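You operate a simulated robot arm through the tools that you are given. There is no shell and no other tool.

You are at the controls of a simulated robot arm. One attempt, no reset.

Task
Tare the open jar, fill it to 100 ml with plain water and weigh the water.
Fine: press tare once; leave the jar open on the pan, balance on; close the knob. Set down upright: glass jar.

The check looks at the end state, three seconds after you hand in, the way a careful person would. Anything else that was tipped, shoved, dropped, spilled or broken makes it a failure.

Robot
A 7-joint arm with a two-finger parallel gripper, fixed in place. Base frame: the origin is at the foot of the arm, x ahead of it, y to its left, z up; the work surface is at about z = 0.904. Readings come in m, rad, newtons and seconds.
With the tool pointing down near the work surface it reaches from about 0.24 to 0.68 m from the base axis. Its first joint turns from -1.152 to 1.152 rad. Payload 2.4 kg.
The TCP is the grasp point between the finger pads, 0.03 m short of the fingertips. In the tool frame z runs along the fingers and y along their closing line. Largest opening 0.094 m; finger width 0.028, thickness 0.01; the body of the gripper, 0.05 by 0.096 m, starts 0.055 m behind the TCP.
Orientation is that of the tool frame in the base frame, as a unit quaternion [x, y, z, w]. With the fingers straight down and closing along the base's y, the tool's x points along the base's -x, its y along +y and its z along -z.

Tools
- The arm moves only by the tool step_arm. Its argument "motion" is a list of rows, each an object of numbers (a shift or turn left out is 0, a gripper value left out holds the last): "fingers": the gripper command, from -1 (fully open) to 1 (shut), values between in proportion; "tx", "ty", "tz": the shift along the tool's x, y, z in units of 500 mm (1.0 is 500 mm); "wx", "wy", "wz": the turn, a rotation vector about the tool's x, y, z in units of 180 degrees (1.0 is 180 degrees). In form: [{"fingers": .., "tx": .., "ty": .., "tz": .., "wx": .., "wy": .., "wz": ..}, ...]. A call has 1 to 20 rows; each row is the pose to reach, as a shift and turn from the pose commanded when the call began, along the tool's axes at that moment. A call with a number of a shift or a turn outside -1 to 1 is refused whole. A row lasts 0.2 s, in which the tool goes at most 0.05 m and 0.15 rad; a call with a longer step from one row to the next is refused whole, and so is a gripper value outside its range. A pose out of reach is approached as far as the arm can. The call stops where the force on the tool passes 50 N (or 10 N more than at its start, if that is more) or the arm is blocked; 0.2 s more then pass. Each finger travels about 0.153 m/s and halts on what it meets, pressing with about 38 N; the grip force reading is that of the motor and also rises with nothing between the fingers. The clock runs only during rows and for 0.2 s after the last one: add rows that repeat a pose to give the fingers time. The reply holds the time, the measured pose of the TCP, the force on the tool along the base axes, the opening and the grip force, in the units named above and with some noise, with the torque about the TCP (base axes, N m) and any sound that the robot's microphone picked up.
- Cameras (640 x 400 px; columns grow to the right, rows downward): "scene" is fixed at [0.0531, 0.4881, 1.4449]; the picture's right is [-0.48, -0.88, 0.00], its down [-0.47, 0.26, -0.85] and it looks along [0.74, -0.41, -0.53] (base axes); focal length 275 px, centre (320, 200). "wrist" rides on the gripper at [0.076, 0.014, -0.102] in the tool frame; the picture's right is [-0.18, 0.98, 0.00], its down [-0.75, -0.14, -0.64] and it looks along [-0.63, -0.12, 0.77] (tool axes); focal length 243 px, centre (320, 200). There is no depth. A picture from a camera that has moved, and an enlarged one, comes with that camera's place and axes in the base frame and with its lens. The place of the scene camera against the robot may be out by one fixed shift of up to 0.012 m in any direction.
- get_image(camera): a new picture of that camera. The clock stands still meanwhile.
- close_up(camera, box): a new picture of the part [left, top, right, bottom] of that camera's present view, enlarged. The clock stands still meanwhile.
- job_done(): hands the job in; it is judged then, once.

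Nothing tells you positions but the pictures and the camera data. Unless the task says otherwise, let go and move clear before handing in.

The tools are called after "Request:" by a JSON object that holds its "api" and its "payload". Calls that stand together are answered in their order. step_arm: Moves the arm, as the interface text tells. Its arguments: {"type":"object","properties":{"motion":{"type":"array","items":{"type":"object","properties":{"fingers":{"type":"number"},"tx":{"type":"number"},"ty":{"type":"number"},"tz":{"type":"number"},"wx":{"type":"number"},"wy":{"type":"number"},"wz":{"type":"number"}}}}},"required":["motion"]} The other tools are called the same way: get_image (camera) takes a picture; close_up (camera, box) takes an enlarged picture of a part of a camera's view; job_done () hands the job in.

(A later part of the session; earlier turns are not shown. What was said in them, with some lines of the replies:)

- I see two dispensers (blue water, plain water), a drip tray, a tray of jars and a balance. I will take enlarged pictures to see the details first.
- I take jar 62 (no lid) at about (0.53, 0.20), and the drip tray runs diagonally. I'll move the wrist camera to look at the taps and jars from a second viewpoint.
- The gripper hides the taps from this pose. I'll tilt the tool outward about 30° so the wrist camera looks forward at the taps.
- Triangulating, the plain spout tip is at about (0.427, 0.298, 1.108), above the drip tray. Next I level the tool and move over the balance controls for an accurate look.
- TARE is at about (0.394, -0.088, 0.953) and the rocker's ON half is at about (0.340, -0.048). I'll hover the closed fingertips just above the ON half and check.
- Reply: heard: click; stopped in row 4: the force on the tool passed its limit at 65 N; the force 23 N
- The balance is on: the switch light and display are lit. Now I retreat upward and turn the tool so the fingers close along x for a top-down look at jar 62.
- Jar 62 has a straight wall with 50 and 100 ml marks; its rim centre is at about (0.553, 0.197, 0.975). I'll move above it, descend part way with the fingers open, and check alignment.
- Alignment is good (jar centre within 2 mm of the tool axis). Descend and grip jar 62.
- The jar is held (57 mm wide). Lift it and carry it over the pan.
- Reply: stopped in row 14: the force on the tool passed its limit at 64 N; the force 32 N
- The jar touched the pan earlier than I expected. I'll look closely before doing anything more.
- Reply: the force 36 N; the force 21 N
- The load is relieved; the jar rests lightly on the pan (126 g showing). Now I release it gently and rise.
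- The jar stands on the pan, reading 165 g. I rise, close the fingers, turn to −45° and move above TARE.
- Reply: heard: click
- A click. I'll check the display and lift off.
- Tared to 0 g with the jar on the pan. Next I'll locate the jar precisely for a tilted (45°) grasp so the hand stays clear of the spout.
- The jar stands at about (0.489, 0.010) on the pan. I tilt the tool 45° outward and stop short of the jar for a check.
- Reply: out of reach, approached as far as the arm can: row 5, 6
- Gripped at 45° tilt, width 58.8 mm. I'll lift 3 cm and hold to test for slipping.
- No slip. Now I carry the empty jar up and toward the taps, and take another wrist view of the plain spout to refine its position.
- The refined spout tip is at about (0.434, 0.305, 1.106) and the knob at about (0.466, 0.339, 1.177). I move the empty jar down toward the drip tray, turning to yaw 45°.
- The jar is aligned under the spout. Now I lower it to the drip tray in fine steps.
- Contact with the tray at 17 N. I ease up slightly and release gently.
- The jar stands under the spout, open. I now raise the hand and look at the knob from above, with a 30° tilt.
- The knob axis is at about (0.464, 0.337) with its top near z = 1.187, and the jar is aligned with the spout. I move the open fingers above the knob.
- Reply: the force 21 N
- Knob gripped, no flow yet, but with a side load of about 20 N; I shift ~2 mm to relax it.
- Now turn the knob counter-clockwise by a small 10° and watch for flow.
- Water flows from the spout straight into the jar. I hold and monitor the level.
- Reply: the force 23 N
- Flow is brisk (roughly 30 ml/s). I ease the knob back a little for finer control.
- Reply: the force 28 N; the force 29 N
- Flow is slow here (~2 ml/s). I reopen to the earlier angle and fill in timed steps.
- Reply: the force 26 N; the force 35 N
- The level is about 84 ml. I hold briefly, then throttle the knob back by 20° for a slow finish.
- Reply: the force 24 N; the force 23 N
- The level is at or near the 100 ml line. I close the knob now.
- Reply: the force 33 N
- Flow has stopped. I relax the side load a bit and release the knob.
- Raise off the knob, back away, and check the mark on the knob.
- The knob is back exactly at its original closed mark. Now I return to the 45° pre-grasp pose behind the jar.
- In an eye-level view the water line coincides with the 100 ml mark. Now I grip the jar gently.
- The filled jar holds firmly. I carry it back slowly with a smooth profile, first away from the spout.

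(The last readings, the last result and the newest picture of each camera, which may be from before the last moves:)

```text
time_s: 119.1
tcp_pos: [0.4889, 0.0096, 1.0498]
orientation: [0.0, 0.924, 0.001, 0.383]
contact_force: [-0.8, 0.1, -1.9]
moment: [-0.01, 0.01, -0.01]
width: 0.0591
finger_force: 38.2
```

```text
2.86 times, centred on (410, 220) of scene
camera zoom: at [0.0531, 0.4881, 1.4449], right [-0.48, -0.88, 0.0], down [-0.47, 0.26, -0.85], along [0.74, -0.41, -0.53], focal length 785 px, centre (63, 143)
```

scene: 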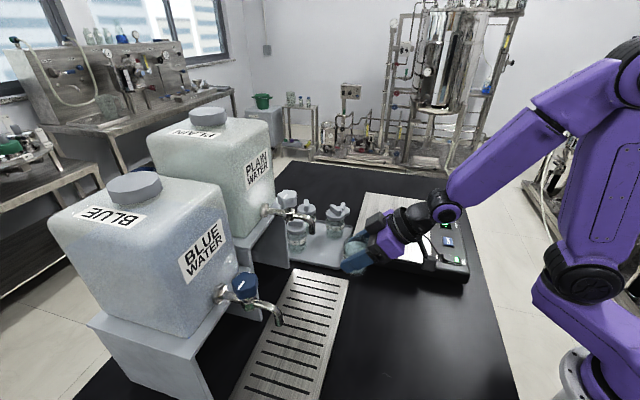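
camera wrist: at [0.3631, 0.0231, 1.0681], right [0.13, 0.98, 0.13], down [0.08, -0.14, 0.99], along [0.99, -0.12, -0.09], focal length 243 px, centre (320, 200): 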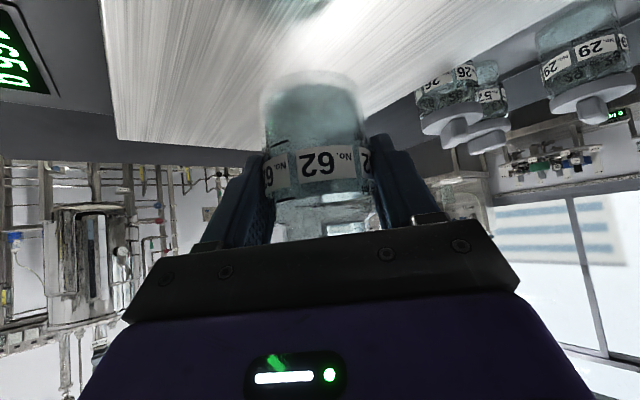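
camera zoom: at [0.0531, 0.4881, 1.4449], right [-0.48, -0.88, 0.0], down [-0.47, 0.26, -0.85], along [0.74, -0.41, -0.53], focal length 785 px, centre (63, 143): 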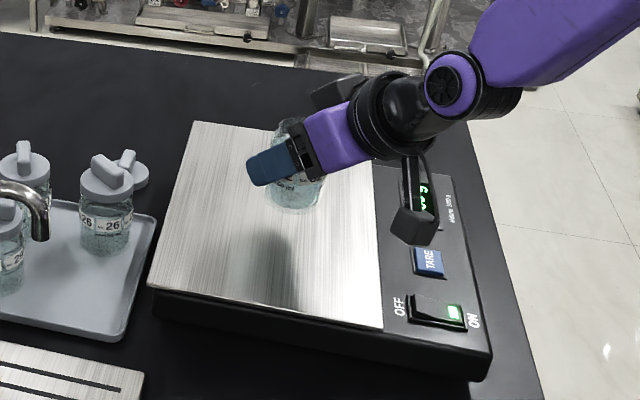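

Request:
{"api": "step_arm", "payload": {"motion": [{"fingers": 1, "tx": 0.002, "tz": 0.002}, {"tx": 0.006, "tz": 0.006}, {"tx": 0.012, "tz": 0.012}, {"tx": 0.018, "tz": 0.018}, {"tx": 0.024, "tz": 0.024}, {"tx": 0.029, "tz": 0.029}, {"tx": 0.033, "tz": 0.033}, {"tx": 0.036, "tz": 0.036}, {"tx": 0.038, "tz": 0.038}, {"tx": 0.039, "tz": 0.039}]}}

Request:
{"api": "get_image", "payload": {"camera": "wrist"}}

```text
time_s: 121.3
tcp_pos: [0.487, 0.0109, 1.0221]
orientation: [0.0, 0.923, 0.0, 0.384]
contact_force: [0.0, -0.6, -2.9]
moment: [-0.02, 0.01, 0.0]
width: 0.0589
finger_force: 37.9
```

```text
taken
camera wrist: at [0.3616, 0.0238, 1.0411], right [0.13, 0.98, 0.13], down [0.08, -0.14, 0.99], along [0.99, -0.12, -0.09], focal length 243 px, centre (320, 200)
```

wrist: 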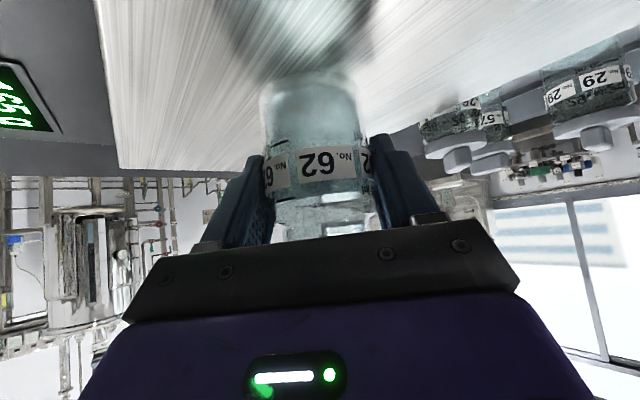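

Request:
{"api": "step_arm", "payload": {"motion": [{"fingers": 1, "tx": 0.0014, "tz": 0.0014}, {"tx": 0.0028, "tz": 0.0028}, {"tx": 0.0042, "tz": 0.0042}]}}

Request:
{"api": "close_up", "payload": {"camera": "wrist", "box": [0, 40, 80, 140]}}

```text
time_s: 122.1
tcp_pos: [0.4878, 0.0107, 1.0181]
orientation: [0.0, 0.923, 0.001, 0.384]
contact_force: [0.2, -0.5, -2.6]
moment: [-0.03, 0.01, 0.0]
width: 0.0589
finger_force: 38.1
```

```text
4.00 times, centred on (40, 90) of wrist
camera zoom: at [0.3623, 0.0235, 1.0375], right [0.13, 0.98, 0.13], down [0.08, -0.14, 0.99], along [0.99, -0.12, -0.09], focal length 970 px, centre (1440, 640)
```

zoom: 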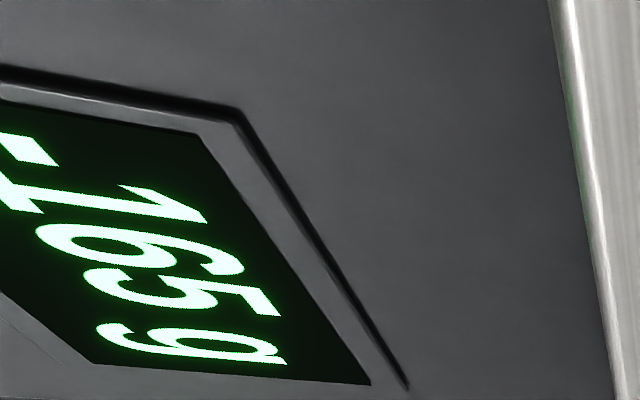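

Request:
{"api": "step_arm", "payload": {"motion": [{"fingers": 1, "tx": 0.0014, "tz": 0.0014}, {"tx": 0.0014, "tz": 0.0014}]}}

Request:
{"api": "close_up", "payload": {"camera": "wrist", "box": [0, 40, 80, 140]}}

```text
time_s: 122.7
tcp_pos: [0.4874, 0.01, 1.017]
orientation: [-0.001, 0.923, 0.001, 0.384]
contact_force: [0.1, -0.3, -3.2]
moment: [-0.02, -0.04, 0.01]
width: 0.0591
finger_force: 37.8
```

```text
4.00 times, centred on (40, 90) of wrist
camera zoom: at [0.362, 0.023, 1.0364], right [0.13, 0.98, 0.13], down [0.08, -0.14, 0.99], along [0.99, -0.12, -0.09], focal length 970 px, centre (1440, 640)
```

zoom: 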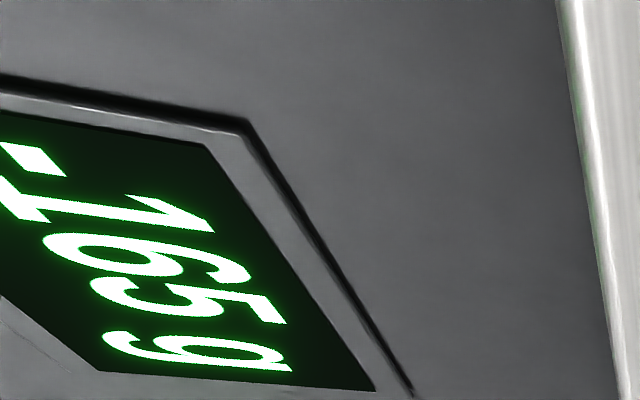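

Not yet touching. I continue down in half-millimetre steps.

Request:
{"api": "step_arm", "payload": {"motion": [{"fingers": 1, "tx": 0.0007, "tz": 0.0007}, {"tx": 0.0014, "tz": 0.0014}, {"tx": 0.0014, "tz": 0.0014}]}}

Request:
{"api": "close_up", "payload": {"camera": "wrist", "box": [0, 40, 80, 140]}}

```text
time_s: 123.5
tcp_pos: [0.488, 0.0113, 1.0154]
orientation: [-0.001, 0.923, 0.001, 0.384]
contact_force: [-0.4, -0.1, -2.1]
moment: [-0.02, -0.01, -0.01]
width: 0.0591
finger_force: 38.1
```

```text
4.00 times, centred on (40, 90) of wrist
camera zoom: at [0.363, 0.0233, 1.0356], right [0.13, 0.98, 0.13], down [0.08, -0.14, 0.99], along [0.99, -0.12, -0.09], focal length 970 px, centre (1440, 640)
```

zoom: 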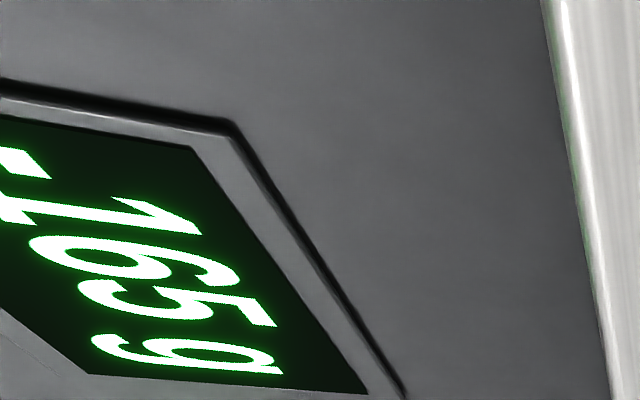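

Request:
{"api": "step_arm", "payload": {"motion": [{"fingers": 1, "tx": 0.0007, "tz": 0.0007}, {"tx": 0.0014, "tz": 0.0014}, {"tx": 0.0014, "tz": 0.0014}]}}

Request:
{"api": "close_up", "payload": {"camera": "wrist", "box": [0, 40, 80, 140]}}

```text
time_s: 124.3
tcp_pos: [0.4885, 0.0112, 1.0167]
orientation: [0.001, 0.923, -0.001, 0.384]
contact_force: [1.0, 0.8, 3.1]
moment: [-0.09, 0.0, 0.03]
width: 0.0591
finger_force: 37.9
```

```text
4.00 times, centred on (40, 90) of wrist
camera zoom: at [0.3625, 0.0233, 1.0351], right [0.13, 0.98, 0.13], down [0.08, -0.14, 0.99], along [0.99, -0.12, -0.09], focal length 970 px, centre (1440, 640)
```

zoom: 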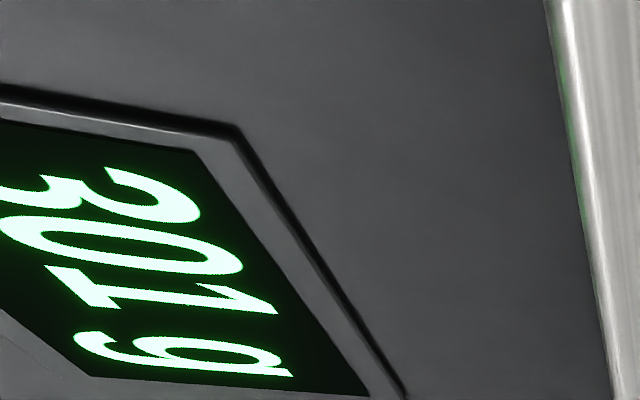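

The jar is resting on the pan (light extra pressure shows 301 g). Release gently.

Request:
{"api": "step_arm", "payload": {"motion": [{"fingers": 0.2}, {"fingers": -0.1}, {"fingers": -0.2}, {"fingers": -0.27}, {"fingers": -0.33}, {"fingers": -0.42}, {"fingers": -0.55}, {"fingers": -0.75}, {"fingers": -1}, {"fingers": -1}]}}

Request:
{"api": "get_image", "payload": {"camera": "wrist"}}

Request:
{"api": "close_up", "payload": {"camera": "wrist", "box": [0, 40, 80, 140]}}

```text
time_s: 126.5
tcp_pos: [0.4873, 0.0102, 1.0164]
orientation: [0.0, 0.924, 0.001, 0.383]
contact_force: [0.9, -0.2, -0.2]
moment: [0.02, -0.01, -0.01]
width: 0.0941
finger_force: 0.0
```

```text
taken
camera wrist: at [0.3622, 0.0231, 1.0349], right [0.13, 0.98, 0.13], down [0.08, -0.14, 0.99], along [0.99, -0.12, -0.09], focal length 243 px, centre (320, 200)
```

wrist: 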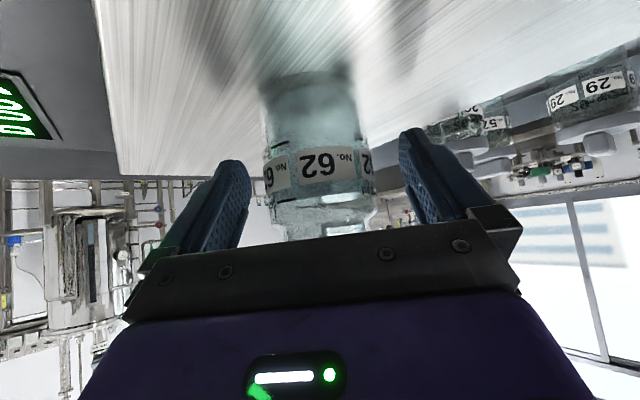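

```text
4.00 times, centred on (40, 90) of wrist
camera zoom: at [0.3622, 0.0231, 1.0349], right [0.13, 0.98, 0.13], down [0.08, -0.14, 0.99], along [0.99, -0.12, -0.09], focal length 970 px, centre (1440, 640)
```

zoom: 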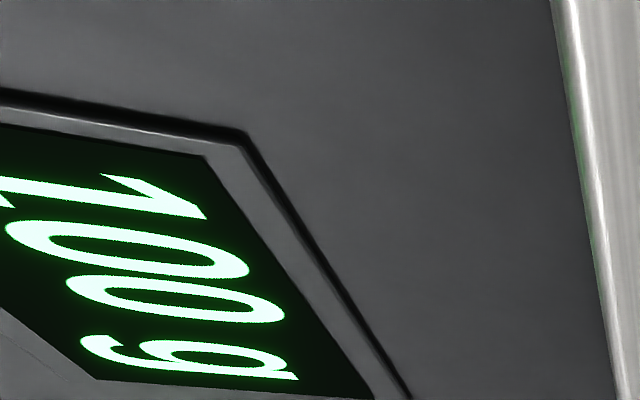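

The balance reads 100 g. I retreat along the tool axis, clear of the jar.

Request:
{"api": "step_arm", "payload": {"motion": [{"fingers": -1, "tz": -0.02}, {"tz": -0.06}, {"tz": -0.11}, {"tz": -0.17}, {"tz": -0.23}, {"tz": -0.28}, {"tz": -0.32, "tx": -0.02}, {"tz": -0.36, "tx": -0.06}, {"tz": -0.4, "tx": -0.1}]}}

Request:
{"api": "get_image", "payload": {"camera": "scene"}}

Request:
{"api": "close_up", "payload": {"camera": "scene", "box": [350, 170, 480, 290]}}

Request:
{"api": "close_up", "payload": {"camera": "scene", "box": [230, 160, 370, 320]}}

```text
time_s: 128.5
tcp_pos: [0.3817, 0.0099, 1.1911]
orientation: [-0.001, 0.924, 0.001, 0.383]
contact_force: [0.6, -0.3, 0.3]
moment: [0.0, -0.02, 0.0]
width: 0.0943
finger_force: 0.1
```

```text
taken
```

scene: 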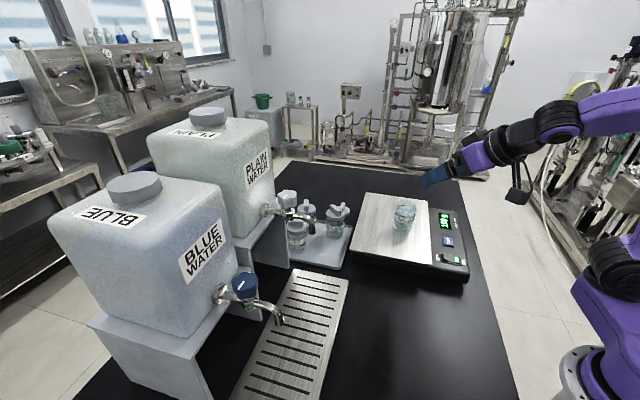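

```text
3.33 times, centred on (415, 230) of scene
camera zoom: at [0.0531, 0.4881, 1.4449], right [-0.48, -0.88, 0.0], down [-0.47, 0.26, -0.85], along [0.74, -0.41, -0.53], focal length 916 px, centre (3, 100)
```

zoom: 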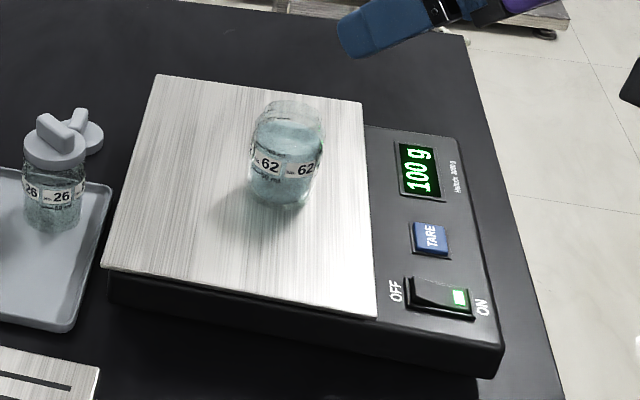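

```text
2.50 times, centred on (300, 240) of scene
camera zoom: at [0.0531, 0.4881, 1.4449], right [-0.48, -0.88, 0.0], down [-0.47, 0.26, -0.85], along [0.74, -0.41, -0.53], focal length 687 px, centre (370, 100)
```

zoom: 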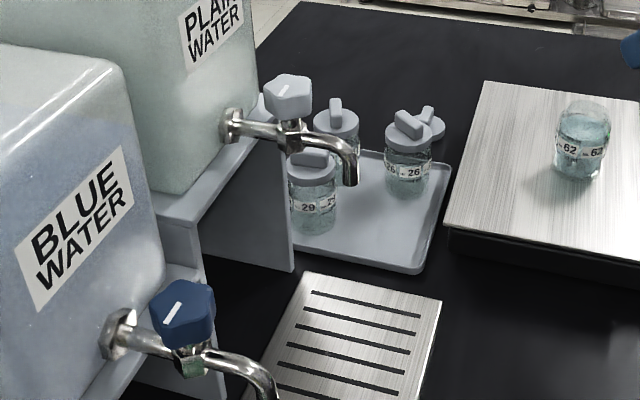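

The jar stands upright and open on the pan with 100 g of plain water showing. The balance is on, the knob is closed, nothing else is disturbed and the arm is clear, so I'm handing in.

Request:
{"api": "job_done", "payload": {}}

```text
The job is handed in.
```

The job is handed in: jar 62 is on the balance with 100 ml of plain water, and the display reads 100 g.

- **Balance:** I switched it on and pressed tare once, with the empty jar (165 g) on the pan. It is still on.
- **Fill:** The water line matched the 100 ml mark in an eye-level view before I moved the jar.
- **Knob:** The plain-water knob is closed, with its mark back where it started and no flow.
- **Jar:** It stands upright and open on the pan, and the gripper is clear of it.

When I first put the empty jar on the pan, it had slipped down in the grip and pressed hard enough to show an overload. I eased off at once and saw no damage. The other jars, the loose lid and the blue tap look undisturbed in the last pictures, and I saw no spill.
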